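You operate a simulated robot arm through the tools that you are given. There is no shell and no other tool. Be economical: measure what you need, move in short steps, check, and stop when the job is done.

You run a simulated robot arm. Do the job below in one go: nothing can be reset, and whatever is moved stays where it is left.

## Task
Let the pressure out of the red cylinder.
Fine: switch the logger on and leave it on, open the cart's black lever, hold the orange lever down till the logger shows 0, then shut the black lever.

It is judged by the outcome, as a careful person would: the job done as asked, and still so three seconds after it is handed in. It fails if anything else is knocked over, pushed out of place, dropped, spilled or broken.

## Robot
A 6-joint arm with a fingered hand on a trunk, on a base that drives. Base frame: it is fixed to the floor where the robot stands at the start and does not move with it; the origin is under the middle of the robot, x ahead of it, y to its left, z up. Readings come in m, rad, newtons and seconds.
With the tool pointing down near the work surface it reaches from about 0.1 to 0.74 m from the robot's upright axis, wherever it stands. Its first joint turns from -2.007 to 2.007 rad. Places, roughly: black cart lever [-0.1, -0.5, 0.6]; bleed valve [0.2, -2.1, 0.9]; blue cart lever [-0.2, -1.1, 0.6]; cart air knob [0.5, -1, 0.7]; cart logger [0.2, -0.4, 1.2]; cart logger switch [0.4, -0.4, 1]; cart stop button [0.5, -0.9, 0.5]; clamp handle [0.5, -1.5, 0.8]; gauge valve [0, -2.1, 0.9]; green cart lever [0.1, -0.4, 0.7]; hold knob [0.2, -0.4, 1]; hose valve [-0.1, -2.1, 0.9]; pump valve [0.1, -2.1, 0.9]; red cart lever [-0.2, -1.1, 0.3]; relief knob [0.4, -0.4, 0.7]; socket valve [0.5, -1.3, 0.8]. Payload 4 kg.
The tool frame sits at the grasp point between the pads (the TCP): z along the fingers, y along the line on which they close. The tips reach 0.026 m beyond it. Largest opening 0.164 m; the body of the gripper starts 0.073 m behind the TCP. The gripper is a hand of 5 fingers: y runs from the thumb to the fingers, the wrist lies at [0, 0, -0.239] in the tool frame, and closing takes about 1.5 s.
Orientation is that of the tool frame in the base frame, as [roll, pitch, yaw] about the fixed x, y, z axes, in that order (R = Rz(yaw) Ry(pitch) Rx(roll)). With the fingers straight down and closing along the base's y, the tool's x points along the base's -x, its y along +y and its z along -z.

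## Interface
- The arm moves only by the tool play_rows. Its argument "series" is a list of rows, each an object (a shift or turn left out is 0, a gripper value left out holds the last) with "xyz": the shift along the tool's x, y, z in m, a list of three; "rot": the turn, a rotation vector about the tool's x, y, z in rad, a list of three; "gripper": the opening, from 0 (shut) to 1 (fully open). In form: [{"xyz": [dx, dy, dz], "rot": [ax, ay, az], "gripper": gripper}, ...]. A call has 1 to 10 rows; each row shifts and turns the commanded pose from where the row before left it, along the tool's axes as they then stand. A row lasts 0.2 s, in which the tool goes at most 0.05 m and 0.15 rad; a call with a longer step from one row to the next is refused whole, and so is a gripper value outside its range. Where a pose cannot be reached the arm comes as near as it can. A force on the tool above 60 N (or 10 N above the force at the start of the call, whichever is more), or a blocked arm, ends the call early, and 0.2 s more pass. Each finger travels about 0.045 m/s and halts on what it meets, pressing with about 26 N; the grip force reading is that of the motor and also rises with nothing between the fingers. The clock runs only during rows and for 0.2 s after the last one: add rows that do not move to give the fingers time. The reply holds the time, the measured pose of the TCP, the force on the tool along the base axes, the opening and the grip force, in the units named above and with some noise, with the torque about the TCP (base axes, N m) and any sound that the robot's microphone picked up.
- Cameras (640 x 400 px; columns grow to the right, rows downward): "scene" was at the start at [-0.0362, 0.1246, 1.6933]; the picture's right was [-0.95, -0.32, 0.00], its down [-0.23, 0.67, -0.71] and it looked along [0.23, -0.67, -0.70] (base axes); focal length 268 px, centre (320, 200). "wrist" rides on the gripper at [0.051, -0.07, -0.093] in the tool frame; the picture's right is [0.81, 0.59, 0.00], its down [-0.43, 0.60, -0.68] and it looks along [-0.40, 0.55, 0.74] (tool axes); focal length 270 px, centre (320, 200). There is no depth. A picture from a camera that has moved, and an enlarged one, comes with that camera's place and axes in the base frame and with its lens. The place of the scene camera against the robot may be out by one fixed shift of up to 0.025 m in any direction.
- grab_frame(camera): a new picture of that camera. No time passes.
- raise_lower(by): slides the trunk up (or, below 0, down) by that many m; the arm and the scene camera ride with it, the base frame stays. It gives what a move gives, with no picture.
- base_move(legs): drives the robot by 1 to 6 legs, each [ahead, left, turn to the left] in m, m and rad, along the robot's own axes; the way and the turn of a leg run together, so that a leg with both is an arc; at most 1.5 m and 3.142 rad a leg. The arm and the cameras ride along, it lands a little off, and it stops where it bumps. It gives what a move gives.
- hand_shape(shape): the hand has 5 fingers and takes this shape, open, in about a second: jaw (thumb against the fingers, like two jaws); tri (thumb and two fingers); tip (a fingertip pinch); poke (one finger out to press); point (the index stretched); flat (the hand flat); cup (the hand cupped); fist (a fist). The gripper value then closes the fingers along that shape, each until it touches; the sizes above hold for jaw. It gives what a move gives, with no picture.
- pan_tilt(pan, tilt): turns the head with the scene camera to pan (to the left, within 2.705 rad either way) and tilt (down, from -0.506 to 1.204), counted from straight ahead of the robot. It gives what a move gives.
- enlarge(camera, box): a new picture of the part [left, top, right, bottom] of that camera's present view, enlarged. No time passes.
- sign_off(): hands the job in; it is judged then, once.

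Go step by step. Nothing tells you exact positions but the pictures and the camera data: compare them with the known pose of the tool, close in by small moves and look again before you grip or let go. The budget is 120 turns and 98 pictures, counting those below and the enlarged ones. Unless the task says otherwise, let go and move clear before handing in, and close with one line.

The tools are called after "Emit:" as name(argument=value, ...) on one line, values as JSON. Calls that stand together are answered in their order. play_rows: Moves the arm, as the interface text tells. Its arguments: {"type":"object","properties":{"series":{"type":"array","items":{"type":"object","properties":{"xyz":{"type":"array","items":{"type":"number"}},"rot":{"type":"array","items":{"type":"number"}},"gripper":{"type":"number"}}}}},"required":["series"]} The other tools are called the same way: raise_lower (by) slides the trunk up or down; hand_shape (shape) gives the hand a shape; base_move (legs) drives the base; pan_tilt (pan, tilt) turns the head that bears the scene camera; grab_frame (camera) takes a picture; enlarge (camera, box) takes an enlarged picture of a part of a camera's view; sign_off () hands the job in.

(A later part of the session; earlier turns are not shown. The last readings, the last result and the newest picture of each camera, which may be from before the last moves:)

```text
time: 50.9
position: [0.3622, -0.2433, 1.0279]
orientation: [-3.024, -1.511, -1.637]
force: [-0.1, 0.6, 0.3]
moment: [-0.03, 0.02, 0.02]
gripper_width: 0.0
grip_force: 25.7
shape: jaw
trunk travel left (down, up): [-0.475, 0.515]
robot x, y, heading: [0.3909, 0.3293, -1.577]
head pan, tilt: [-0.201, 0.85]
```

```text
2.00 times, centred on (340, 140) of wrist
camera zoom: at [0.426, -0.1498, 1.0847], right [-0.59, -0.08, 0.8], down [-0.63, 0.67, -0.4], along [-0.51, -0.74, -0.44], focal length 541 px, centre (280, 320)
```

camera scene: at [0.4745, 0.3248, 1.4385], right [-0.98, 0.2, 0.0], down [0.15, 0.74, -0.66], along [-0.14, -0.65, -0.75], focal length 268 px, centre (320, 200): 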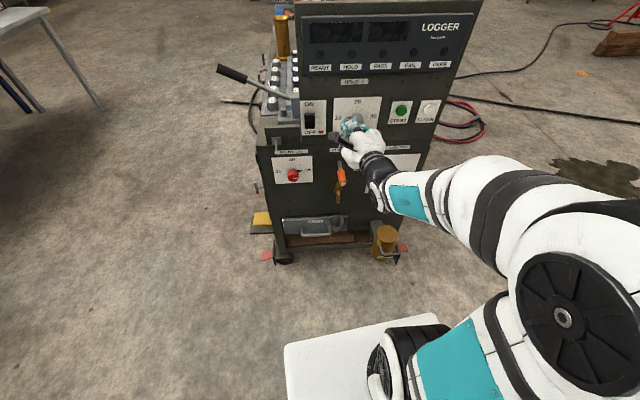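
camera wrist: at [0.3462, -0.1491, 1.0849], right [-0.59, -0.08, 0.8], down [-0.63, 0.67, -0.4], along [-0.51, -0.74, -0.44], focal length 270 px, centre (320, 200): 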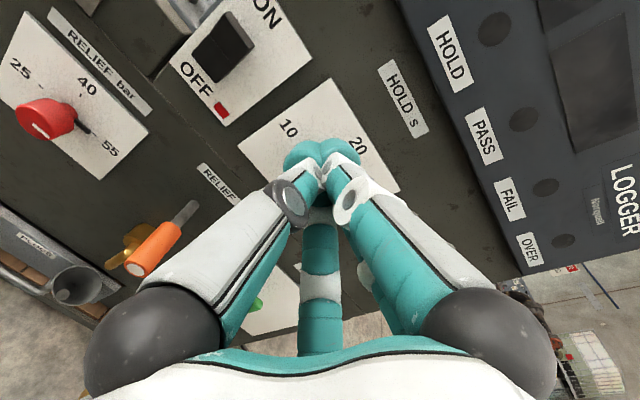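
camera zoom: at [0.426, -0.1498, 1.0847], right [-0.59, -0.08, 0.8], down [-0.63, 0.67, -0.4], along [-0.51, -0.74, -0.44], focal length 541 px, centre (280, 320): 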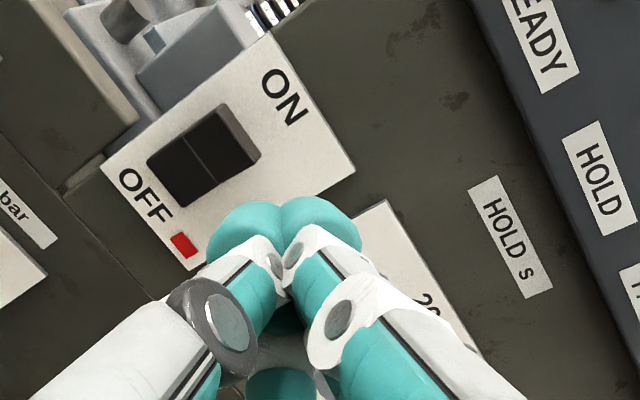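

The rocker's ON half protrudes, centre about (0.361, -0.407, 0.983). To press only that half I'll try the fingertip pinch shape, closed.

Emit:
hand_shape(shape="tip")

Emit:
play_rows(series=[{"gripper": 0}, {"rot": [0, -0.1, 0]}, {"rot": [0, -0.1, 0]}, {"rot": [0, -0.1, 0]}, {"xyz": [0, 0, 0]}, {"xyz": [0, 0, 0]}, {"xyz": [0, 0, 0]}, {"xyz": [0, 0, 0]}])

Emit:
grab_frame(camera="wrist")

Emit:
enlarge(camera="scene", box=[260, 70, 400, 220])

```text
time: 51.8
position: [0.3605, -0.2426, 1.028]
orientation: [-3.021, -1.512, -1.64]
force: [0.3, 0.4, -0.1]
moment: [0.0, -0.02, 0.02]
gripper_width: 0.1642
grip_force: 0.1
shape: tip
trunk travel left (down, up): [-0.475, 0.515]
robot x, y, heading: [0.3913, 0.3283, -1.573]
head pan, tilt: [-0.201, 0.85]
```

```text
time: 53.6
position: [0.3603, -0.2424, 1.0279]
orientation: [-3.121, -1.211, -1.539]
force: [-0.1, 0.1, -0.5]
moment: [-0.03, 0.0, 0.02]
gripper_width: 0.0035
grip_force: 0.0
shape: tip
trunk travel left (down, up): [-0.475, 0.515]
robot x, y, heading: [0.3852, 0.3338, -1.576]
head pan, tilt: [-0.201, 0.85]
```

```text
57 pictures are left
camera wrist: at [0.4261, -0.1698, 1.1093], right [-0.58, -0.31, 0.75], down [-0.63, 0.76, -0.17], along [-0.52, -0.58, -0.64], focal length 270 px, centre (320, 200)
```

wrist: 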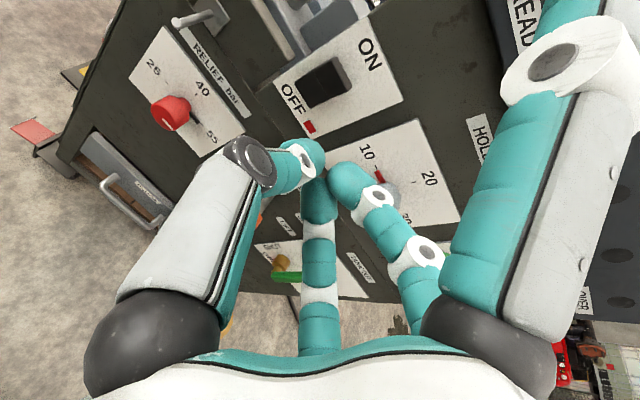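

```text
2.67 times, centred on (330, 145) of scene
camera zoom: at [0.5546, 0.3238, 1.4385], right [-0.98, 0.21, 0.0], down [0.15, 0.74, -0.66], along [-0.14, -0.65, -0.75], focal length 714 px, centre (293, 347)
```

zoom: 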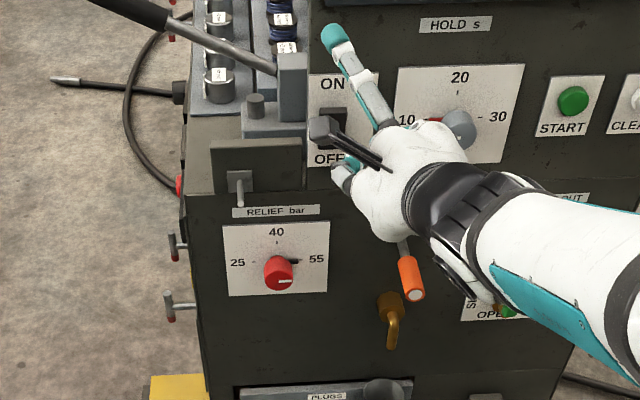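

The "tip" shape leaves a finger splayed out, so I'll return to the closed jaw with a downward tilt so the upper beak touches first.

Emit:
hand_shape(shape="jaw")

Emit:
play_rows(series=[{"gripper": 0}, {"rot": [0, -0.1, 0]}, {"rot": [0, -0.1, 0]}, {"xyz": [0, 0, 0]}, {"xyz": [0, 0, 0]}, {"xyz": [0, 0, 0]}, {"xyz": [0, 0, 0]}, {"xyz": [0, 0, 0]}, {"xyz": [0, 0, 0]}])

Emit:
play_rows(series=[{"xyz": [0.022, 0, 0.03]}, {"xyz": [0.021, 0, 0.03]}])

Emit:
grab_frame(camera="wrist")

Emit:
enlarge(camera="scene", box=[260, 70, 400, 220])

```text
time: 54.5
position: [0.3605, -0.2429, 1.0284]
orientation: [-3.12, -1.211, -1.54]
force: [-0.8, 0.2, 0.4]
moment: [0.02, 0.03, -0.02]
gripper_width: 0.1641
grip_force: 0.2
shape: jaw
trunk travel left (down, up): [-0.475, 0.515]
robot x, y, heading: [0.3909, 0.3326, -1.584]
head pan, tilt: [-0.201, 0.85]
```

```text
time: 56.5
position: [0.3627, -0.2431, 1.028]
orientation: [-3.117, -1.056, -1.534]
force: [0.1, -1.1, -0.9]
moment: [-0.04, -0.01, -0.01]
gripper_width: 0.0001
grip_force: 0.1
shape: jaw
trunk travel left (down, up): [-0.475, 0.515]
robot x, y, heading: [0.3867, 0.3304, -1.576]
head pan, tilt: [-0.201, 0.85]
```

```text
time: 57.1
position: [0.3632, -0.3191, 1.0313]
orientation: [-3.128, -1.01, -1.532]
force: [-0.2, 0.2, 0.2]
moment: [0.0, -0.01, 0.0]
gripper_width: 0.0001
grip_force: 25.0
shape: jaw
trunk travel left (down, up): [-0.475, 0.515]
robot x, y, heading: [0.3874, 0.3313, -1.575]
head pan, tilt: [-0.201, 0.85]
```

```text
55 pictures are left
camera wrist: at [0.4304, -0.2624, 1.1241], right [-0.57, -0.46, 0.68], down [-0.63, 0.77, -0.01], along [-0.52, -0.44, -0.73], focal length 270 px, centre (320, 200)
```

wrist: 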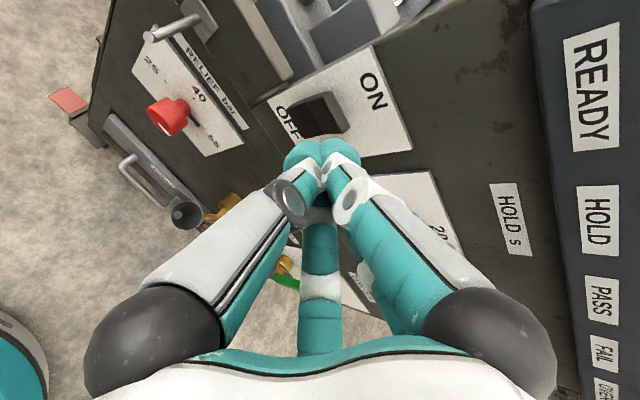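

```text
2.67 times, centred on (330, 145) of scene
camera zoom: at [0.5546, 0.3232, 1.4385], right [-0.98, 0.21, 0.0], down [0.15, 0.74, -0.66], along [-0.14, -0.65, -0.75], focal length 714 px, centre (293, 347)
```

zoom: 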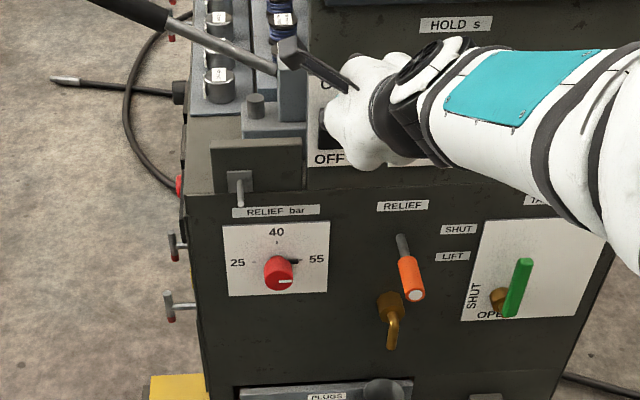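

Beak is ~5 cm before the rocker. I'll advance to near contact, then press slowly.

Emit:
play_rows(series=[{"xyz": [0.004, 0, 0.015]}, {"xyz": [0.004, 0, 0.015]}, {"xyz": [0.003, 0, 0.015]}])

Emit:
enlarge(camera="wrist", box=[220, 40, 460, 200])

```text
time: 57.9
position: [0.3674, -0.3618, 1.0186]
orientation: [-3.128, -1.01, -1.531]
force: [-0.6, -0.6, 0.0]
moment: [-0.01, 0.01, -0.01]
gripper_width: 0.0
grip_force: 26.1
shape: jaw
trunk travel left (down, up): [-0.475, 0.515]
robot x, y, heading: [0.3889, 0.3293, -1.579]
head pan, tilt: [-0.201, 0.85]
```

```text
2.50 times, centred on (340, 120) of wrist
camera zoom: at [0.4336, -0.3071, 1.1117], right [-0.57, -0.46, 0.68], down [-0.63, 0.77, -0.01], along [-0.52, -0.44, -0.73], focal length 676 px, centre (270, 400)
```

zoom: 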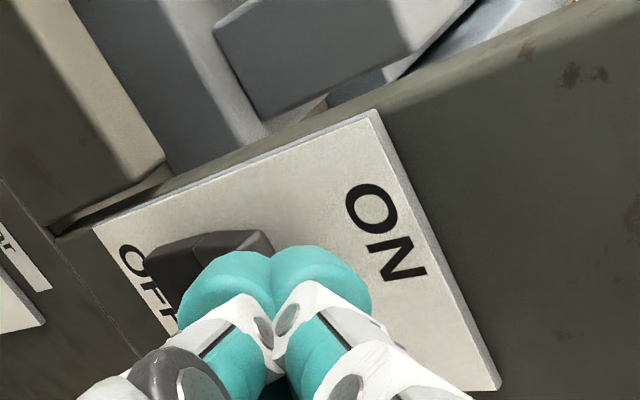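

Emit:
play_rows(series=[{"xyz": [-0.004, 0.005, 0.006]}, {"xyz": [-0.001, 0, 0.006]}, {"xyz": [0, 0, 0.005]}])

Emit:
enlarge(camera="wrist", box=[220, 40, 460, 200])

```text
time: 58.7
position: [0.3618, -0.3735, 1.004]
orientation: [-3.13, -1.011, -1.532]
force: [0.6, 0.6, -0.6]
moment: [0.0, -0.05, 0.0]
gripper_width: 0.0
grip_force: 26.0
shape: jaw
trunk travel left (down, up): [-0.475, 0.515]
robot x, y, heading: [0.3925, 0.3323, -1.577]
head pan, tilt: [-0.201, 0.85]
```

```text
2.50 times, centred on (340, 120) of wrist
camera zoom: at [0.4287, -0.3185, 1.0978], right [-0.57, -0.46, 0.68], down [-0.63, 0.77, -0.01], along [-0.52, -0.44, -0.73], focal length 676 px, centre (270, 400)
```

zoom: 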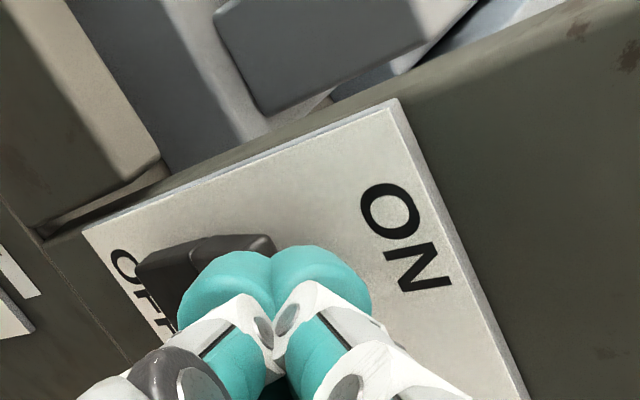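

No contact yet. Pressing straight in with small steps.

Emit:
play_rows(series=[{"xyz": [0.0015, 0, 0.005]}, {"xyz": [0.0015, 0, 0.005]}, {"xyz": [0.0015, 0, 0.005]}])

Emit:
enlarge(camera="wrist", box=[220, 40, 460, 200])

```text
time: 59.5
position: [0.3621, -0.3847, 1.0037]
orientation: [-3.129, -1.016, -1.535]
force: [-4.3, 32.5, 8.9]
moment: [0.43, 0.16, -0.42]
gripper_width: 0.0
grip_force: 25.2
shape: jaw
trunk travel left (down, up): [-0.475, 0.515]
robot x, y, heading: [0.3853, 0.3276, -1.58]
head pan, tilt: [-0.201, 0.85]
```

```text
2.50 times, centred on (340, 120) of wrist
camera zoom: at [0.428, -0.3287, 1.0966], right [-0.57, -0.45, 0.68], down [-0.63, 0.77, -0.01], along [-0.52, -0.44, -0.73], focal length 676 px, centre (270, 400)
```

zoom: 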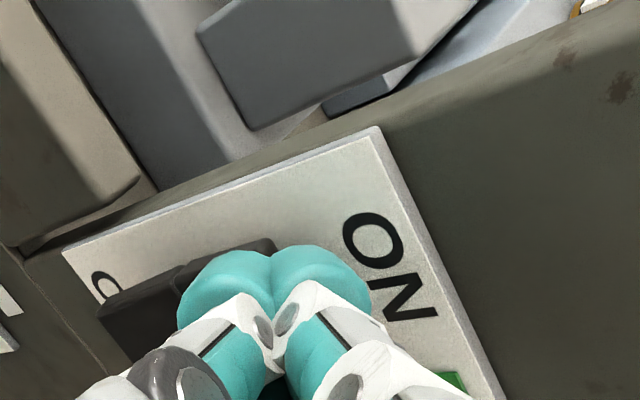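

A green mark has appeared at ON, so the rocker seems flipped. I'll back off and check the logger.

Emit:
play_rows(series=[{"xyz": [-0.002, 0, -0.01]}, {"xyz": [0, 0, -0.04]}, {"xyz": [0, 0, -0.04]}, {"xyz": [0, 0, -0.04]}])

Emit:
pan_tilt(pan=-0.2, tilt=0.6)

Emit:
grab_frame(camera="scene")

```text
time: 60.5
position: [0.36, -0.2757, 1.0678]
orientation: [-3.129, -1.013, -1.533]
force: [0.8, -0.8, 0.0]
moment: [-0.01, 0.02, 0.04]
gripper_width: 0.0
grip_force: 26.3
shape: jaw
trunk travel left (down, up): [-0.475, 0.515]
robot x, y, heading: [0.3856, 0.3331, -1.578]
head pan, tilt: [-0.201, 0.85]
```

```text
time: 61.3
position: [0.3584, -0.2764, 1.0681]
orientation: [-3.128, -1.012, -1.533]
force: [0.1, 0.6, 0.1]
moment: [0.01, 0.0, 0.0]
gripper_width: 0.0001
grip_force: 26.1
shape: jaw
trunk travel left (down, up): [-0.475, 0.515]
robot x, y, heading: [0.3916, 0.3324, -1.574]
head pan, tilt: [-0.201, 0.6]
```

```text
50 pictures are left
camera scene: at [0.5525, 0.3138, 1.4594], right [-0.98, 0.21, 0.0], down [0.12, 0.55, -0.82], along [-0.17, -0.81, -0.57], focal length 268 px, centre (320, 200)
```

scene: 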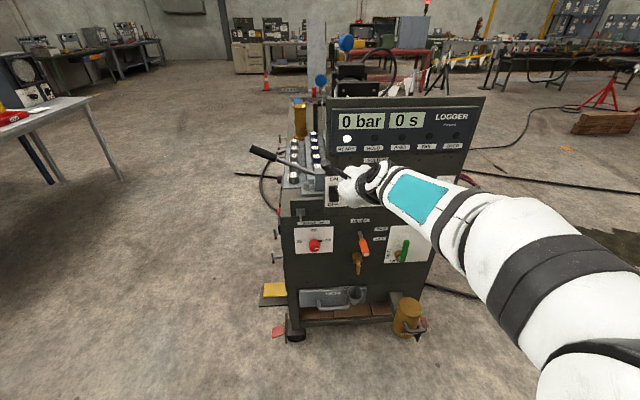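

The logger is on: 0 bar, 0 s, READY. Now I'll drive round to the side panel (keeping north of the floor cable) for the black lever.

Emit:
base_move(legs=[[0, -1.02, 0], [0.23, 0, 0], [0, 0, 0.65]])

Emit:
raise_lower(by=-0.25)

Emit:
pan_tilt(pan=0.0, tilt=0.7)

Emit:
grab_frame(camera="scene")

Emit:
grab_frame(camera="wrist")

```text
time: 69.5
position: [-0.269, -0.3956, 1.0685]
orientation: [-3.128, -1.01, -0.88]
force: [-0.1, 0.6, 0.5]
moment: [-0.02, -0.05, -0.03]
gripper_width: 0.0
grip_force: 25.9
shape: jaw
trunk travel left (down, up): [-0.475, 0.515]
robot x, y, heading: [-0.6141, 0.1091, -0.925]
head pan, tilt: [-0.201, 0.6]
```

```text
time: 72.1
position: [-0.269, -0.3952, 0.8186]
orientation: [-3.127, -1.012, -0.879]
force: [-1.0, -0.2, 0.5]
moment: [0.0, -0.01, -0.01]
gripper_width: 0.0002
grip_force: 26.1
shape: jaw
trunk travel left (down, up): [-0.225, 0.765]
robot x, y, heading: [-0.6139, 0.1036, -0.925]
head pan, tilt: [-0.201, 0.6]
```

```text
time: 72.8
position: [-0.267, -0.3949, 0.8191]
orientation: [-3.129, -1.013, -0.879]
force: [0.3, 0.9, -0.1]
moment: [0.01, 0.02, 0.0]
gripper_width: 0.0
grip_force: 26.0
shape: jaw
trunk travel left (down, up): [-0.225, 0.765]
robot x, y, heading: [-0.6137, 0.1045, -0.923]
head pan, tilt: [0.0, 0.7]
```

```text
49 pictures are left
camera scene: at [-0.4549, 0.2073, 1.2008], right [-0.8, -0.6, 0.0], down [-0.39, 0.51, -0.77], along [0.46, -0.61, -0.64], focal length 268 px, centre (320, 200)
```

scene: 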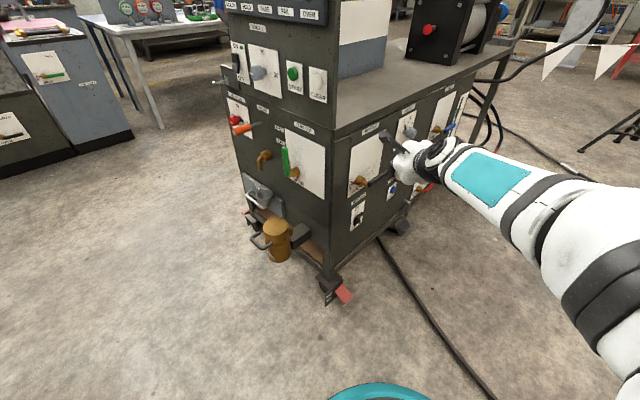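

```text
48 pictures are left
camera wrist: at [-0.2494, -0.3113, 0.9117], right [-0.18, -0.71, 0.68], down [-0.97, 0.23, -0.01], along [-0.15, -0.67, -0.73], focal length 270 px, centre (320, 200)
```

wrist: 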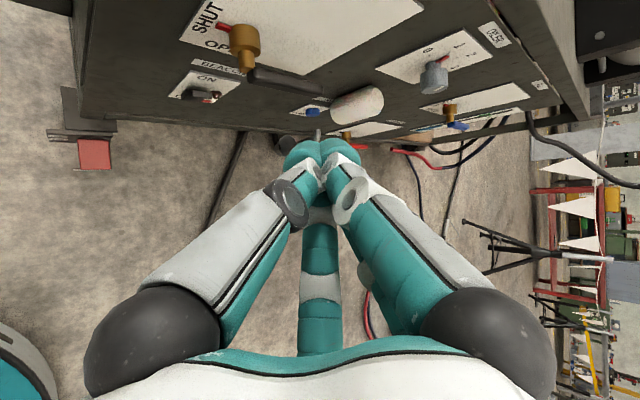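

Emit:
enlarge(camera="scene", box=[320, 110, 460, 240])

Emit:
enlarge(camera="wrist", box=[180, 0, 420, 160])

```text
3.08 times, centred on (390, 175) of scene
camera zoom: at [-0.4549, 0.2073, 1.2008], right [-0.8, -0.6, 0.0], down [-0.39, 0.51, -0.77], along [0.46, -0.61, -0.64], focal length 824 px, centre (105, 277)
```

zoom: 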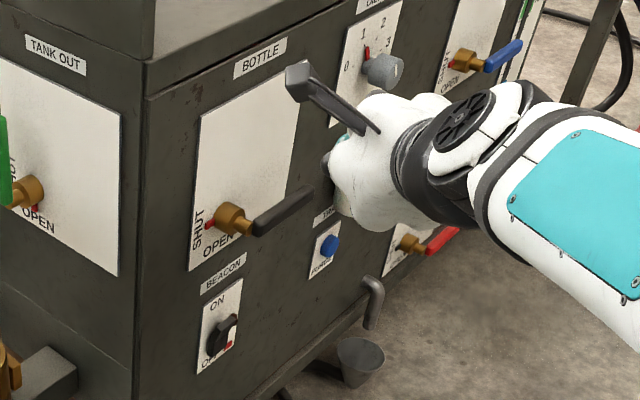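

```text
2.50 times, centred on (300, 80) of wrist
camera zoom: at [-0.2494, -0.3113, 0.9117], right [-0.18, -0.71, 0.68], down [-0.97, 0.23, -0.01], along [-0.15, -0.67, -0.73], focal length 676 px, centre (370, 500)
```

zoom: 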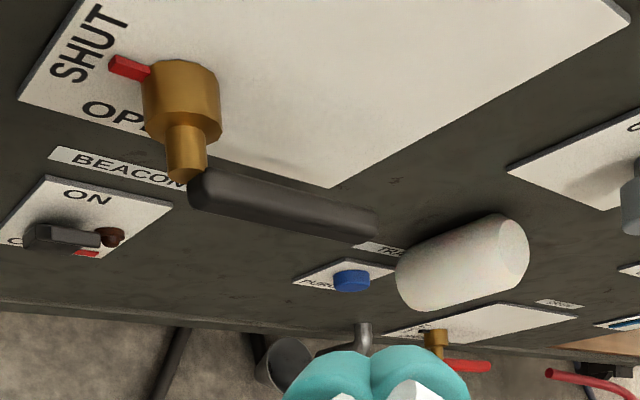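

The black handle lies horizontally at z≈0.66, x≈-0.158, from y≈-0.476 (pivot) to -0.58. I'll level the hand and yaw it toward the side panel, staying clear.

Emit:
play_rows(series=[{"rot": [0, 0.14, 0], "xyz": [0, 0, -0.01]}, {"rot": [0, 0.14, 0]}, {"rot": [0, 0.14, 0]}, {"rot": [0, 0.13, 0]}, {"rot": [0.14, 0, 0]}, {"rot": [0.14, 0, 0]}, {"rot": [0.14, 0, 0]}, {"rot": [0.14, 0, 0]}])

Emit:
grab_frame(camera="scene")

```text
time: 74.6
position: [-0.2617, -0.3802, 0.819]
orientation: [-2.411, -1.385, -0.983]
force: [-0.5, 0.4, -0.5]
moment: [-0.03, -0.01, -0.03]
gripper_width: 0.0003
grip_force: 25.5
shape: jaw
out of reach, approached as far as the arm can: row 1, 2, 3
trunk travel left (down, up): [-0.225, 0.765]
robot x, y, heading: [-0.6141, 0.1072, -0.931]
head pan, tilt: [0.0, 0.7]
```

```text
45 pictures are left
camera scene: at [-0.4549, 0.2076, 1.2008], right [-0.8, -0.6, 0.0], down [-0.39, 0.51, -0.77], along [0.46, -0.61, -0.64], focal length 268 px, centre (320, 200)
```

scene: 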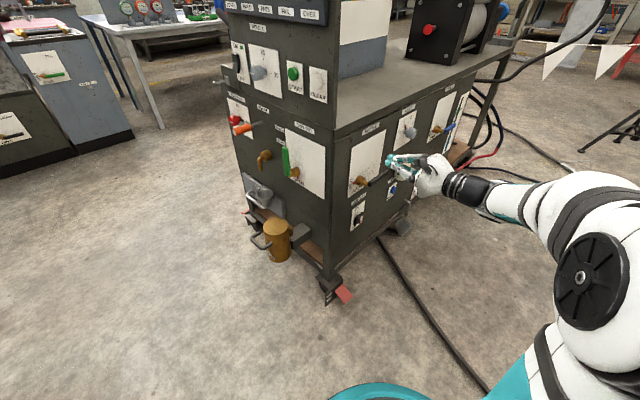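

Tool now points to +x. I'll move down and along to below-in-front of the handle end, standing off ~0.1 m.

Emit:
play_rows(series=[{"xyz": [0, 0, -0.04]}, {"xyz": [-0.031, 0.033, 0.01]}, {"xyz": [-0.031, 0.033, 0.01]}, {"xyz": [-0.031, 0.033, 0.01]}, {"xyz": [-0.031, 0.033, 0.01]}, {"xyz": [-0.031, 0.033, 0.01]}, {"xyz": [-0.03, 0.032, 0.01]}])

Emit:
enlarge(camera="scene", box=[320, 110, 460, 240])

Emit:
grab_frame(camera="wrist")

```text
time: 76.2
position: [-0.312, -0.5462, 0.6109]
orientation: [-2.414, -1.388, -0.983]
force: [0.0, 0.2, 0.4]
moment: [0.01, 0.07, -0.04]
gripper_width: 0.0
grip_force: 25.8
shape: jaw
trunk travel left (down, up): [-0.225, 0.765]
robot x, y, heading: [-0.6151, 0.1076, -0.926]
head pan, tilt: [0.0, 0.7]
```

```text
3.08 times, centred on (390, 175) of scene
camera zoom: at [-0.4549, 0.2077, 1.2008], right [-0.8, -0.6, 0.0], down [-0.39, 0.51, -0.77], along [0.46, -0.61, -0.64], focal length 824 px, centre (105, 277)
```

zoom: 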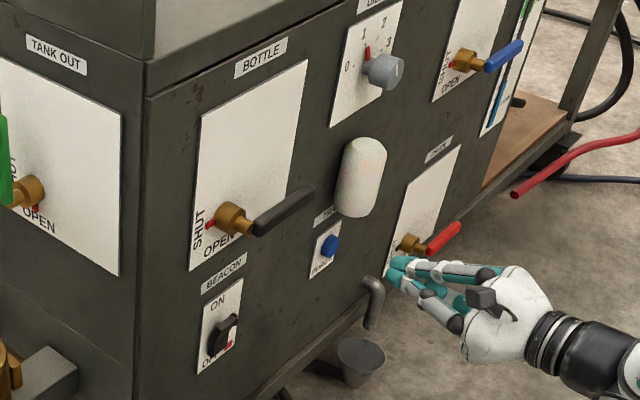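

```text
43 pictures are left
camera wrist: at [-0.3791, -0.4639, 0.6825], right [-0.07, -0.69, 0.72], down [-0.85, -0.34, -0.41], along [0.53, -0.64, -0.56], focal length 270 px, centre (320, 200)
```

wrist: 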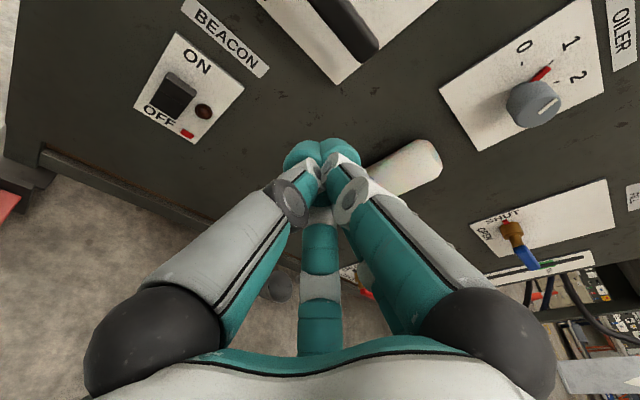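

Good alignment. I'll advance under the handle with the beak ~4 cm lower than it.

Emit:
play_rows(series=[{"xyz": [-0.006, -0.009, 0.034]}, {"xyz": [0.0, -0.009, 0.034]}, {"xyz": [0.0, -0.009, 0.034]}, {"xyz": [0.004, -0.009, 0.032]}])

Emit:
grab_frame(camera="wrist")

Emit:
enlarge(camera="scene", box=[320, 110, 460, 240])

```text
time: 77.2
position: [-0.1738, -0.5428, 0.5958]
orientation: [-2.408, -1.385, -0.985]
force: [0.1, 0.5, 0.1]
moment: [0.02, 0.01, 0.01]
gripper_width: 0.0001
grip_force: 26.1
shape: jaw
trunk travel left (down, up): [-0.225, 0.765]
robot x, y, heading: [-0.6156, 0.1058, -0.925]
head pan, tilt: [0.0, 0.7]
```

```text
42 pictures are left
camera wrist: at [-0.2406, -0.4612, 0.6665], right [-0.07, -0.69, 0.72], down [-0.85, -0.34, -0.41], along [0.53, -0.64, -0.56], focal length 270 px, centre (320, 200)
```

wrist: 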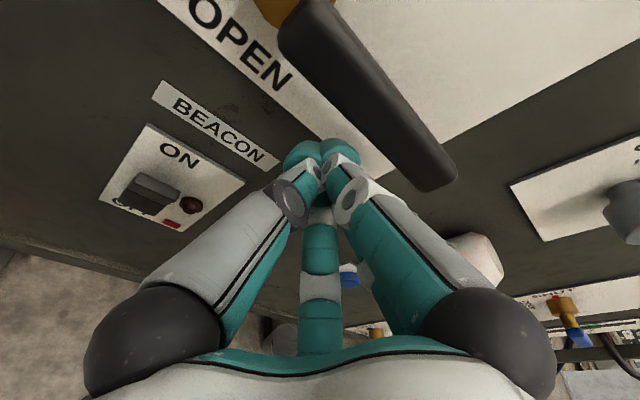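

```text
3.08 times, centred on (390, 175) of scene
camera zoom: at [-0.455, 0.2072, 1.2008], right [-0.8, -0.6, 0.0], down [-0.39, 0.51, -0.76], along [0.46, -0.61, -0.64], focal length 824 px, centre (105, 277)
```

zoom: 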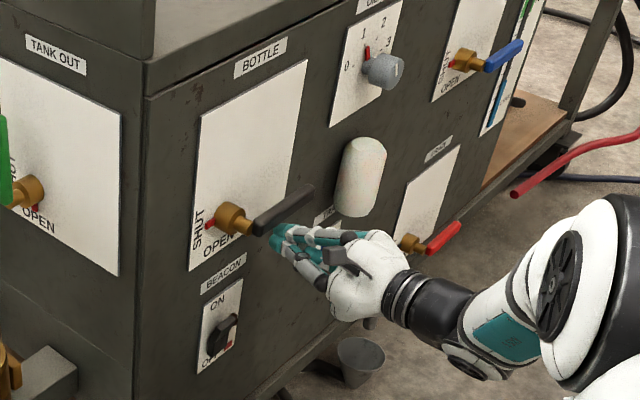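

The beak is under the handle. I'll lift along the arc in small steps, to about 45° first.

Emit:
play_rows(series=[{"xyz": [0.016, -0.004, -0.003]}, {"xyz": [0.016, -0.005, -0.003]}, {"xyz": [0.016, -0.001, -0.002]}, {"xyz": [0.016, 0, -0.002]}, {"xyz": [0.015, -0.006, -0.003]}, {"xyz": [0.015, -0.006, -0.003]}])

Emit:
enlarge(camera="scene", box=[320, 110, 460, 240])

```text
time: 78.6
position: [-0.1737, -0.5349, 0.6937]
orientation: [-2.411, -1.387, -0.984]
force: [-0.3, -0.3, -0.7]
moment: [-0.01, -0.01, 0.0]
gripper_width: 0.0
grip_force: 25.6
shape: jaw
trunk travel left (down, up): [-0.225, 0.765]
robot x, y, heading: [-0.6154, 0.1079, -0.925]
head pan, tilt: [0.0, 0.7]
```

```text
3.08 times, centred on (390, 175) of scene
camera zoom: at [-0.4549, 0.2071, 1.2009], right [-0.8, -0.6, 0.0], down [-0.39, 0.51, -0.76], along [0.46, -0.61, -0.64], focal length 824 px, centre (105, 277)
```

zoom: 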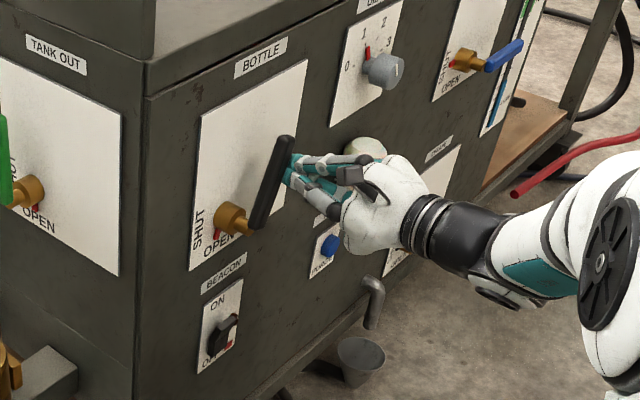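

The handle swings up easily. Continue to vertical.

Emit:
play_rows(series=[{"xyz": [0.011, -0.011, -0.004]}, {"xyz": [0.011, -0.011, -0.004]}, {"xyz": [0.006, -0.015, -0.005]}, {"xyz": [0.005, -0.015, -0.004]}, {"xyz": [-0.001, -0.006, -0.0015]}, {"xyz": [-0.001, -0.006, -0.0015]}])

Emit:
enlarge(camera="scene", box=[320, 110, 460, 240])

```text
time: 80.0
position: [-0.177, -0.4777, 0.734]
orientation: [-2.403, -1.385, -1.003]
force: [-28.9, -27.6, 2.4]
moment: [-0.39, 0.09, -1.1]
gripper_width: 0.0
grip_force: 25.7
shape: jaw
trunk travel left (down, up): [-0.225, 0.765]
robot x, y, heading: [-0.6134, 0.1077, -0.925]
head pan, tilt: [0.0, 0.7]
```

```text
3.08 times, centred on (390, 175) of scene
camera zoom: at [-0.4574, 0.2052, 1.2014], right [-0.8, -0.6, 0.0], down [-0.39, 0.52, -0.76], along [0.46, -0.61, -0.64], focal length 824 px, centre (105, 277)
```

zoom: 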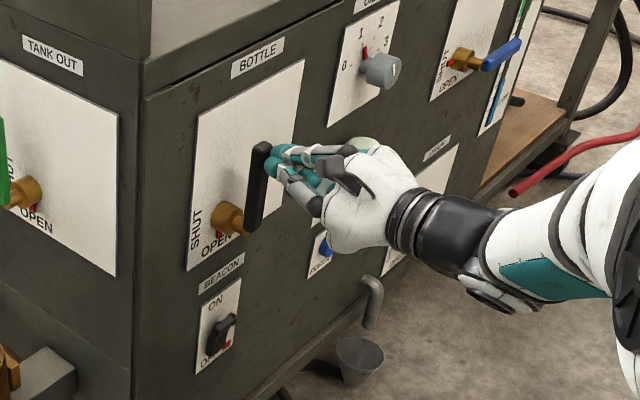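

The handle hit its stop. Backing off to check it.

Emit:
play_rows(series=[{"xyz": [0, 0.015, 0]}, {"xyz": [0, 0.01, -0.03]}, {"xyz": [0, 0, -0.05]}, {"xyz": [0, 0, -0.05]}])

Emit:
enlarge(camera="scene", box=[300, 110, 460, 240])

Emit:
grab_frame(camera="wrist")

```text
time: 81.0
position: [-0.3029, -0.4639, 0.751]
orientation: [-2.413, -1.386, -0.979]
force: [0.4, -0.5, -0.3]
moment: [-0.02, 0.03, 0.02]
gripper_width: 0.0
grip_force: 26.2
shape: jaw
trunk travel left (down, up): [-0.225, 0.765]
robot x, y, heading: [-0.614, 0.1056, -0.928]
head pan, tilt: [0.0, 0.7]
```

```text
3.08 times, centred on (380, 175) of scene
camera zoom: at [-0.4545, 0.2073, 1.2008], right [-0.8, -0.6, 0.0], down [-0.39, 0.51, -0.76], along [0.46, -0.61, -0.64], focal length 824 px, centre (135, 277)
```

zoom: 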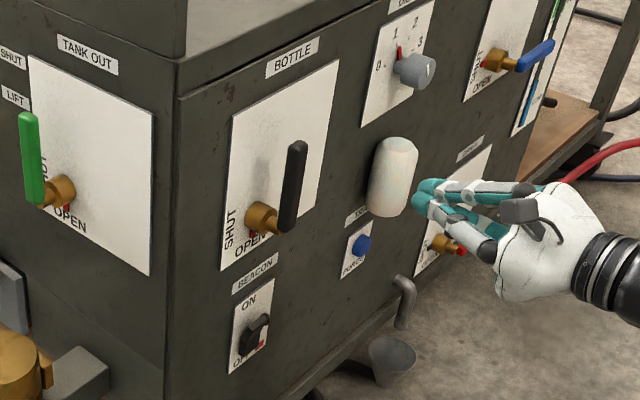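

```text
37 pictures are left
camera wrist: at [-0.3696, -0.3818, 0.8214], right [-0.07, -0.69, 0.72], down [-0.85, -0.34, -0.4], along [0.53, -0.64, -0.56], focal length 270 px, centre (320, 200)
```

wrist: 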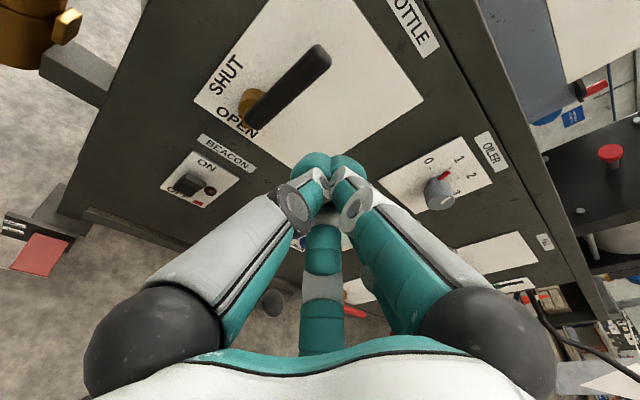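

Black lever is OPEN. Now raise the hand clear of the protruding levers and drive back to the front for the orange lever.

Emit:
raise_lower(by=0.25)

Emit:
base_move(legs=[[0, 0, -0.65], [-0.24, 0, 0], [0, 1.0, 0]])

Emit:
pan_tilt(pan=-0.2, tilt=0.7)

Emit:
grab_frame(camera="scene")

```text
time: 83.6
position: [-0.3032, -0.4643, 1.0017]
orientation: [-2.411, -1.386, -0.985]
force: [-0.2, -0.3, 0.3]
moment: [-0.02, 0.01, 0.02]
gripper_width: 0.0
grip_force: 25.7
shape: jaw
trunk travel left (down, up): [-0.475, 0.515]
robot x, y, heading: [-0.6138, 0.1018, -0.925]
head pan, tilt: [0.0, 0.7]
```

```text
time: 92.0
position: [0.31, -0.3136, 1.0016]
orientation: [-2.412, -1.385, -1.646]
force: [-0.5, 0.3, 0.5]
moment: [0.0, 0.03, 0.0]
gripper_width: 0.0
grip_force: 26.2
shape: jaw
trunk travel left (down, up): [-0.475, 0.515]
robot x, y, heading: [0.4165, 0.3284, -1.588]
head pan, tilt: [0.0, 0.7]
```

```text
time: 92.8
position: [0.3102, -0.3141, 1.0006]
orientation: [-2.412, -1.385, -1.646]
force: [0.1, -0.3, 0.2]
moment: [0.01, 0.01, 0.0]
gripper_width: 0.0
grip_force: 26.0
shape: jaw
trunk travel left (down, up): [-0.475, 0.515]
robot x, y, heading: [0.415, 0.3235, -1.587]
head pan, tilt: [-0.201, 0.7]
```

```text
36 pictures are left
camera scene: at [0.58, 0.3103, 1.4508], right [-0.98, 0.21, 0.0], down [0.14, 0.63, -0.76], along [-0.16, -0.75, -0.64], focal length 268 px, centre (320, 200)
```

scene: 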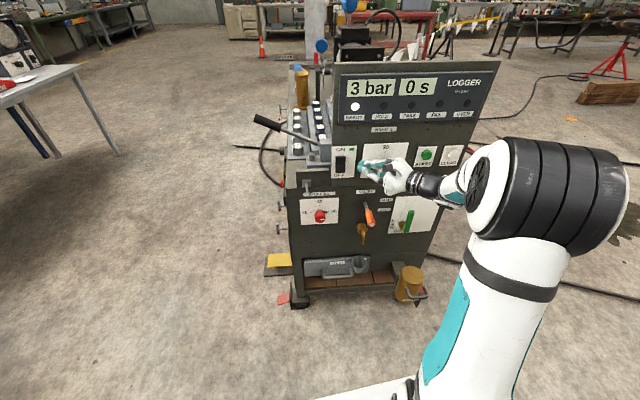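

The logger reads 3 bar. I'll back away slightly, straighten the tool toward -y and pitch it down to come over the orange lever.

Emit:
play_rows(series=[{"xyz": [0, 0, -0.04]}, {"xyz": [0, 0, -0.04]}, {"rot": [-0.14, 0, 0]}, {"rot": [-0.14, 0, 0]}, {"rot": [-0.14, 0, 0]}, {"rot": [-0.14, 0, 0]}, {"rot": [0, -0.14, 0]}, {"rot": [0, -0.14, 0]}, {"rot": [0, -0.14, 0]}, {"rot": [0, -0.14, 0]}])

Emit:
raise_lower(by=-0.12)

Emit:
grab_frame(camera="wrist")

Emit:
grab_frame(camera="scene")

```text
time: 95.0
position: [0.2619, -0.252, 1.0122]
orientation: [-3.097, -0.826, -1.512]
force: [0.2, 0.1, -0.5]
moment: [0.04, 0.0, 0.0]
gripper_width: 0.0
grip_force: 26.0
shape: jaw
trunk travel left (down, up): [-0.475, 0.515]
robot x, y, heading: [0.4147, 0.3284, -1.588]
head pan, tilt: [-0.201, 0.7]
```

```text
time: 96.5
position: [0.2617, -0.251, 0.8906]
orientation: [-3.095, -0.831, -1.513]
force: [1.1, -0.1, -1.4]
moment: [0.01, 0.0, 0.0]
gripper_width: 0.0
grip_force: 26.4
shape: jaw
trunk travel left (down, up): [-0.355, 0.635]
robot x, y, heading: [0.415, 0.3271, -1.588]
head pan, tilt: [-0.201, 0.7]
```

```text
35 pictures are left
camera wrist: at [0.3251, -0.2106, 0.9943], right [-0.55, -0.6, 0.58], down [-0.67, 0.73, 0.12], along [-0.5, -0.32, -0.81], focal length 270 px, centre (320, 200)
```

wrist: 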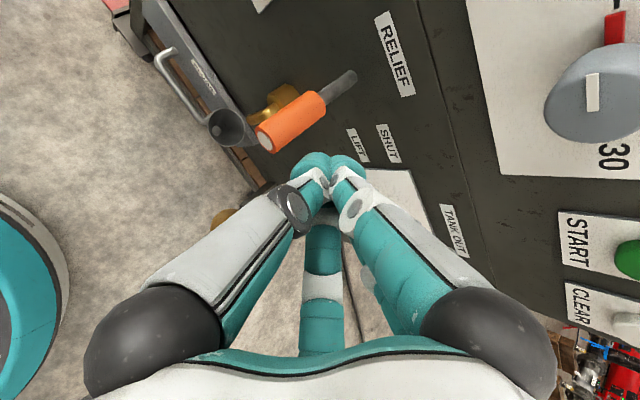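

```text
34 pictures are left
camera scene: at [0.58, 0.3104, 1.3309], right [-0.98, 0.22, 0.0], down [0.14, 0.63, -0.76], along [-0.16, -0.75, -0.64], focal length 268 px, centre (320, 200)
```

scene: 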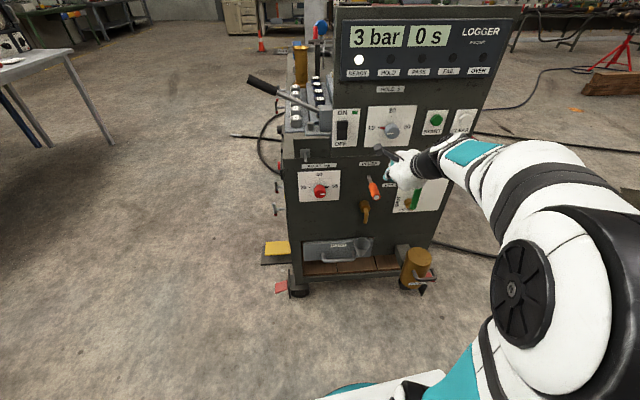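

Orange grip spans y≈-0.28…-0.345 at x≈0.276, z≈0.80. I'll move the beak over it, then check.

Emit:
play_rows(series=[{"xyz": [0, -0.007, 0.02]}, {"xyz": [0, -0.008, 0.022]}])

Emit:
grab_frame(camera="wrist")

Emit:
enlarge(camera="scene", box=[320, 120, 440, 230])

```text
time: 97.0
position: [0.279, -0.2808, 0.8648]
orientation: [-3.097, -0.828, -1.514]
force: [-0.7, 1.1, -0.1]
moment: [-0.01, -0.02, -0.01]
gripper_width: 0.0
grip_force: 25.6
shape: jaw
trunk travel left (down, up): [-0.355, 0.635]
robot x, y, heading: [0.4176, 0.3269, -1.582]
head pan, tilt: [-0.201, 0.7]
```

```text
33 pictures are left
camera wrist: at [0.343, -0.24, 0.9677], right [-0.55, -0.6, 0.58], down [-0.67, 0.73, 0.12], along [-0.5, -0.32, -0.81], focal length 270 px, centre (320, 200)
```

wrist: 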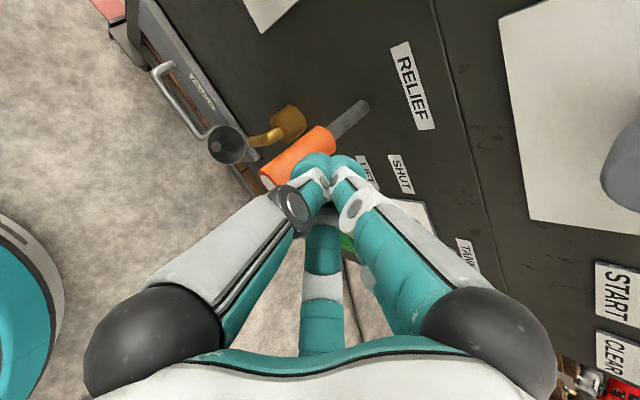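

```text
3.64 times, centred on (380, 175) of scene
camera zoom: at [0.58, 0.3104, 1.3308], right [-0.98, 0.22, 0.0], down [0.14, 0.63, -0.77], along [-0.16, -0.75, -0.64], focal length 974 px, centre (102, 291)
```

zoom: 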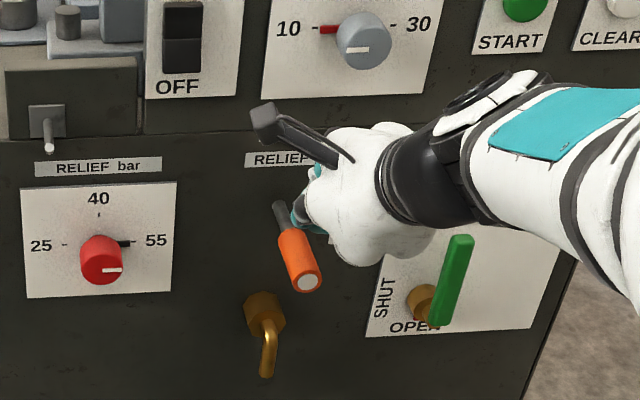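

Over the lever. Now pressing straight down in small steps, watching force.

Emit:
play_rows(series=[{"xyz": [-0.0074, 0.002, 0.007]}, {"xyz": [-0.0074, 0.002, 0.007]}, {"xyz": [-0.0074, 0, 0.007]}, {"xyz": [-0.0074, 0, 0.007]}])

Emit:
grab_frame(camera="scene")

```text
time: 98.0
position: [0.2773, -0.281, 0.8238]
orientation: [-3.095, -0.828, -1.512]
force: [-0.8, 0.6, 1.2]
moment: [-0.03, 0.02, 0.01]
gripper_width: 0.0002
grip_force: 25.7
shape: jaw
trunk travel left (down, up): [-0.355, 0.635]
robot x, y, heading: [0.4173, 0.3301, -1.585]
head pan, tilt: [-0.201, 0.7]
```

```text
31 pictures are left
camera scene: at [0.5801, 0.3106, 1.3309], right [-0.98, 0.22, 0.0], down [0.14, 0.63, -0.77], along [-0.16, -0.75, -0.64], focal length 268 px, centre (320, 200)
```

scene: 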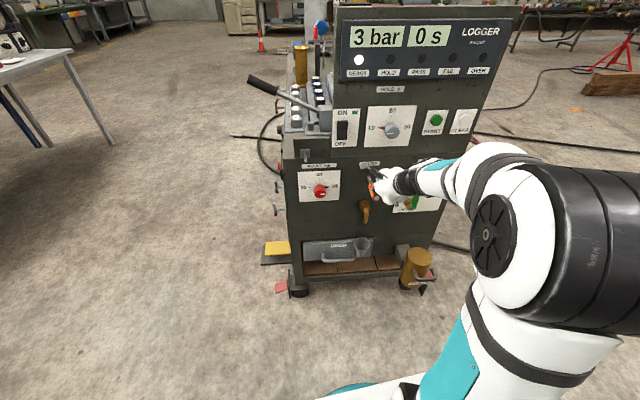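

Emit:
enlarge(camera="wrist", box=[200, 60, 440, 260])

Emit:
enlarge(camera="scene", box=[320, 120, 440, 230])

```text
2.00 times, centred on (320, 160) of wrist
camera zoom: at [0.3407, -0.2403, 0.9267], right [-0.55, -0.6, 0.58], down [-0.67, 0.73, 0.12], along [-0.5, -0.32, -0.81], focal length 541 px, centre (320, 280)
```

zoom: 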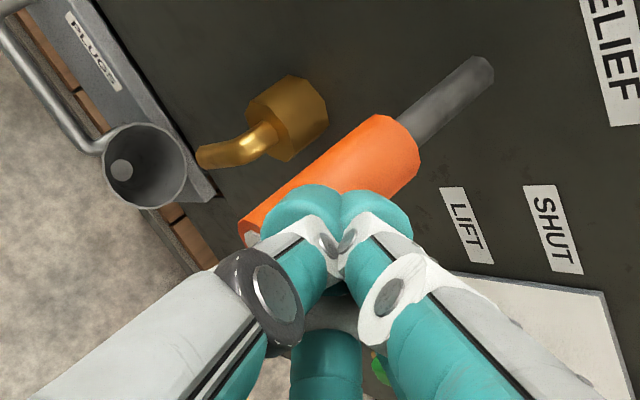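

```text
3.64 times, centred on (380, 175) of scene
camera zoom: at [0.5801, 0.3106, 1.3309], right [-0.98, 0.22, 0.0], down [0.14, 0.63, -0.77], along [-0.16, -0.75, -0.64], focal length 974 px, centre (102, 291)
```

zoom: 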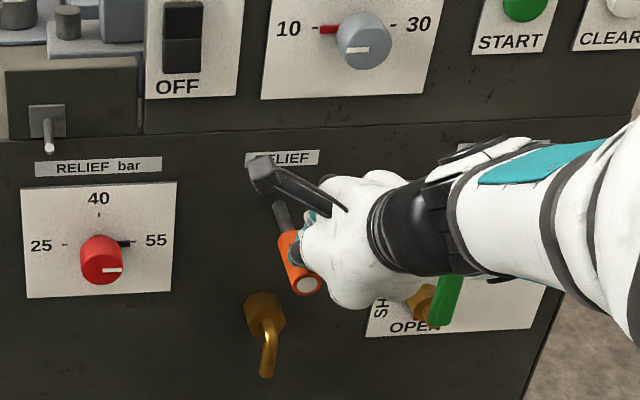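

The beak looks to be just above the lever still. Continue down slowly.

Emit:
play_rows(series=[{"xyz": [-0.0055, -0.002, 0.005]}, {"xyz": [-0.0055, -0.002, 0.005]}, {"xyz": [-0.0055, 0, 0.005]}])

Emit:
enlarge(camera="wrist", box=[200, 60, 440, 260])

```text
time: 98.8
position: [0.2822, -0.2811, 0.8004]
orientation: [-3.098, -0.83, -1.511]
force: [3.2, -0.6, 4.2]
moment: [-0.08, -0.04, 0.02]
gripper_width: 0.0001
grip_force: 25.9
shape: jaw
trunk travel left (down, up): [-0.355, 0.635]
robot x, y, heading: [0.416, 0.3249, -1.591]
head pan, tilt: [-0.201, 0.7]
```

```text
2.00 times, centred on (320, 160) of wrist
camera zoom: at [0.3451, -0.2406, 0.9038], right [-0.55, -0.6, 0.58], down [-0.67, 0.73, 0.12], along [-0.5, -0.32, -0.81], focal length 541 px, centre (320, 280)
```

zoom: 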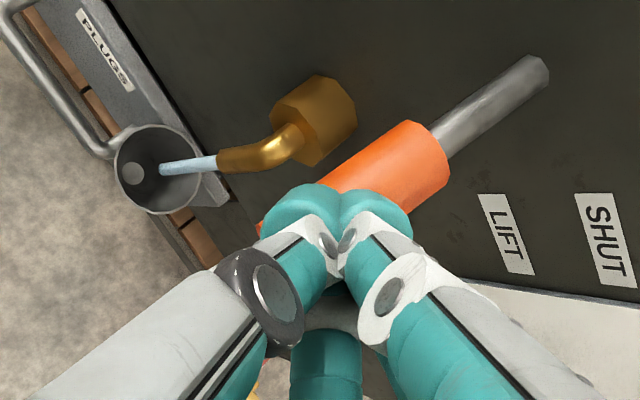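

The relief is discharging into the drain cup. I'll press a bit further and hold, then read the logger.

Emit:
play_rows(series=[{"xyz": [-0.0055, 0, 0.005]}, {"xyz": [-0.0055, 0, 0.005]}, {"xyz": [0, 0, 0]}, {"xyz": [0, 0, 0]}, {"xyz": [0, 0, 0]}, {"xyz": [0, 0, 0]}])

Emit:
grab_frame(camera="scene")

```text
time: 100.2
position: [0.2845, -0.2794, 0.786]
orientation: [-3.097, -0.83, -1.513]
force: [3.1, 0.6, 3.7]
moment: [-0.05, -0.03, 0.02]
gripper_width: 0.0
grip_force: 25.8
shape: jaw
trunk travel left (down, up): [-0.355, 0.635]
robot x, y, heading: [0.4185, 0.3268, -1.589]
head pan, tilt: [-0.201, 0.7]
```

```text
27 pictures are left
camera scene: at [0.5803, 0.3107, 1.3308], right [-0.98, 0.22, 0.0], down [0.14, 0.63, -0.77], along [-0.16, -0.75, -0.64], focal length 268 px, centre (320, 200)
```

scene: 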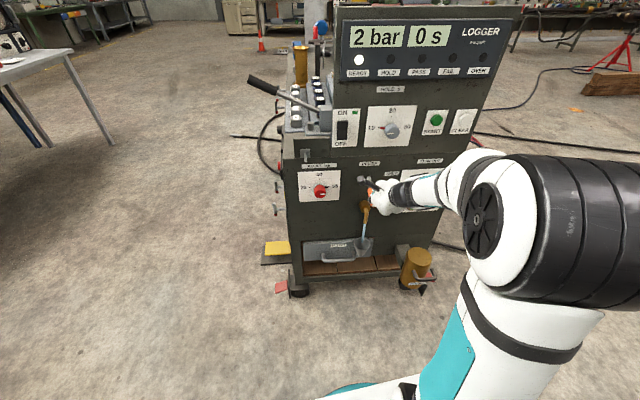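

It dropped to 2 bar. Checking the beak isn't slipping off the lever, then hold on.

Emit:
enlarge(camera="wrist", box=[200, 60, 440, 260])

Emit:
enlarge(camera="scene", box=[320, 150, 440, 260])

```text
2.00 times, centred on (320, 160) of wrist
camera zoom: at [0.3463, -0.2394, 0.8892], right [-0.55, -0.6, 0.58], down [-0.67, 0.73, 0.12], along [-0.5, -0.32, -0.81], focal length 541 px, centre (320, 280)
```

zoom: 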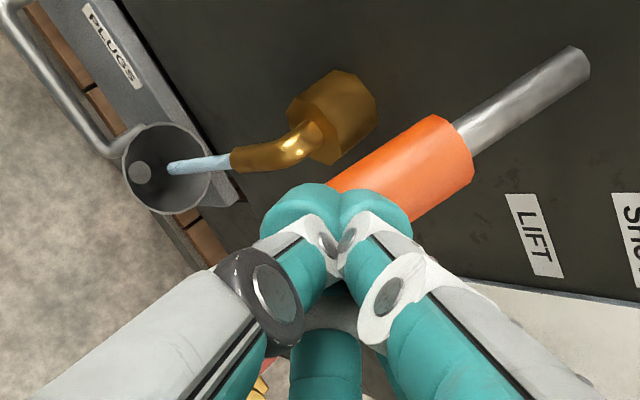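

```text
3.64 times, centred on (380, 205) of scene
camera zoom: at [0.5803, 0.3107, 1.3308], right [-0.98, 0.22, 0.0], down [0.14, 0.63, -0.77], along [-0.16, -0.75, -0.64], focal length 974 px, centre (102, 182)
```

zoom: 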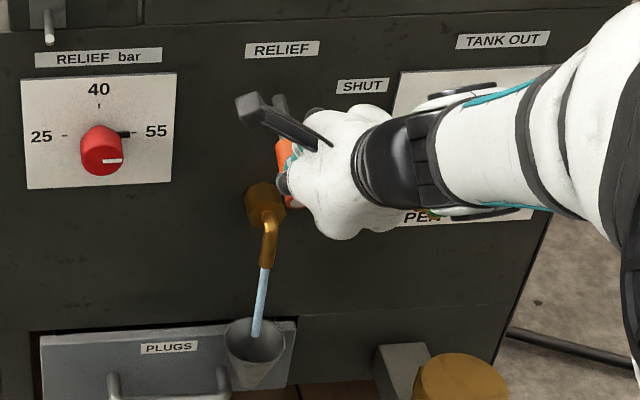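

Contact is secure and the flow continues. Holding.

Emit:
play_rows(series=[{"xyz": [0, 0, 0]}, {"xyz": [0, 0, 0]}, {"xyz": [0, 0, 0]}, {"xyz": [0, 0, 0]}, {"xyz": [0, 0, 0]}, {"xyz": [0, 0, 0]}, {"xyz": [0, 0, 0]}, {"xyz": [0, 0, 0]}, {"xyz": [0, 0, 0]}, {"xyz": [0, 0, 0]}])

Emit:
play_rows(series=[{"xyz": [0, 0, 0]}, {"xyz": [0, 0, 0]}, {"xyz": [0, 0, 0]}, {"xyz": [0, 0, 0]}, {"xyz": [0, 0, 0]}, {"xyz": [0, 0, 0]}, {"xyz": [0, 0, 0]}, {"xyz": [0, 0, 0]}, {"xyz": [0, 0, 0]}, {"xyz": [0, 0, 0]}])

Emit:
grab_frame(camera="scene")

```text
time: 102.5
position: [0.2823, -0.2803, 0.787]
orientation: [-3.096, -0.829, -1.513]
force: [2.7, 0.6, 4.0]
moment: [-0.06, -0.04, 0.03]
gripper_width: 0.0
grip_force: 25.9
shape: jaw
trunk travel left (down, up): [-0.355, 0.635]
robot x, y, heading: [0.42, 0.3285, -1.586]
head pan, tilt: [-0.201, 0.7]
```

```text
time: 104.7
position: [0.2844, -0.2799, 0.7879]
orientation: [-3.097, -0.827, -1.513]
force: [4.0, 0.7, 3.0]
moment: [0.0, -0.07, 0.05]
gripper_width: 0.0
grip_force: 25.8
shape: jaw
trunk travel left (down, up): [-0.355, 0.635]
robot x, y, heading: [0.4188, 0.327, -1.591]
head pan, tilt: [-0.201, 0.7]
```

```text
24 pictures are left
camera scene: at [0.5804, 0.3107, 1.3308], right [-0.98, 0.22, 0.0], down [0.14, 0.63, -0.77], along [-0.16, -0.75, -0.64], focal length 268 px, centre (320, 200)
```

scene: 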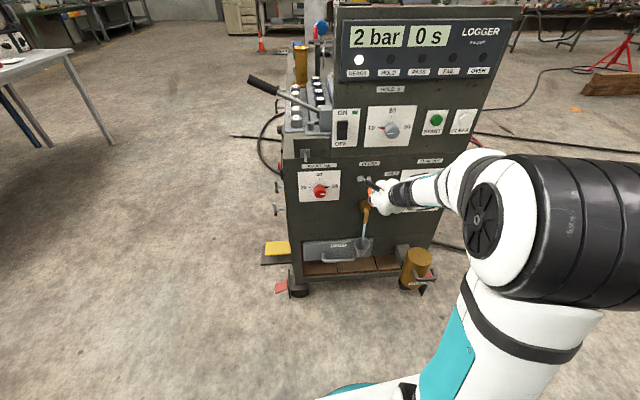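

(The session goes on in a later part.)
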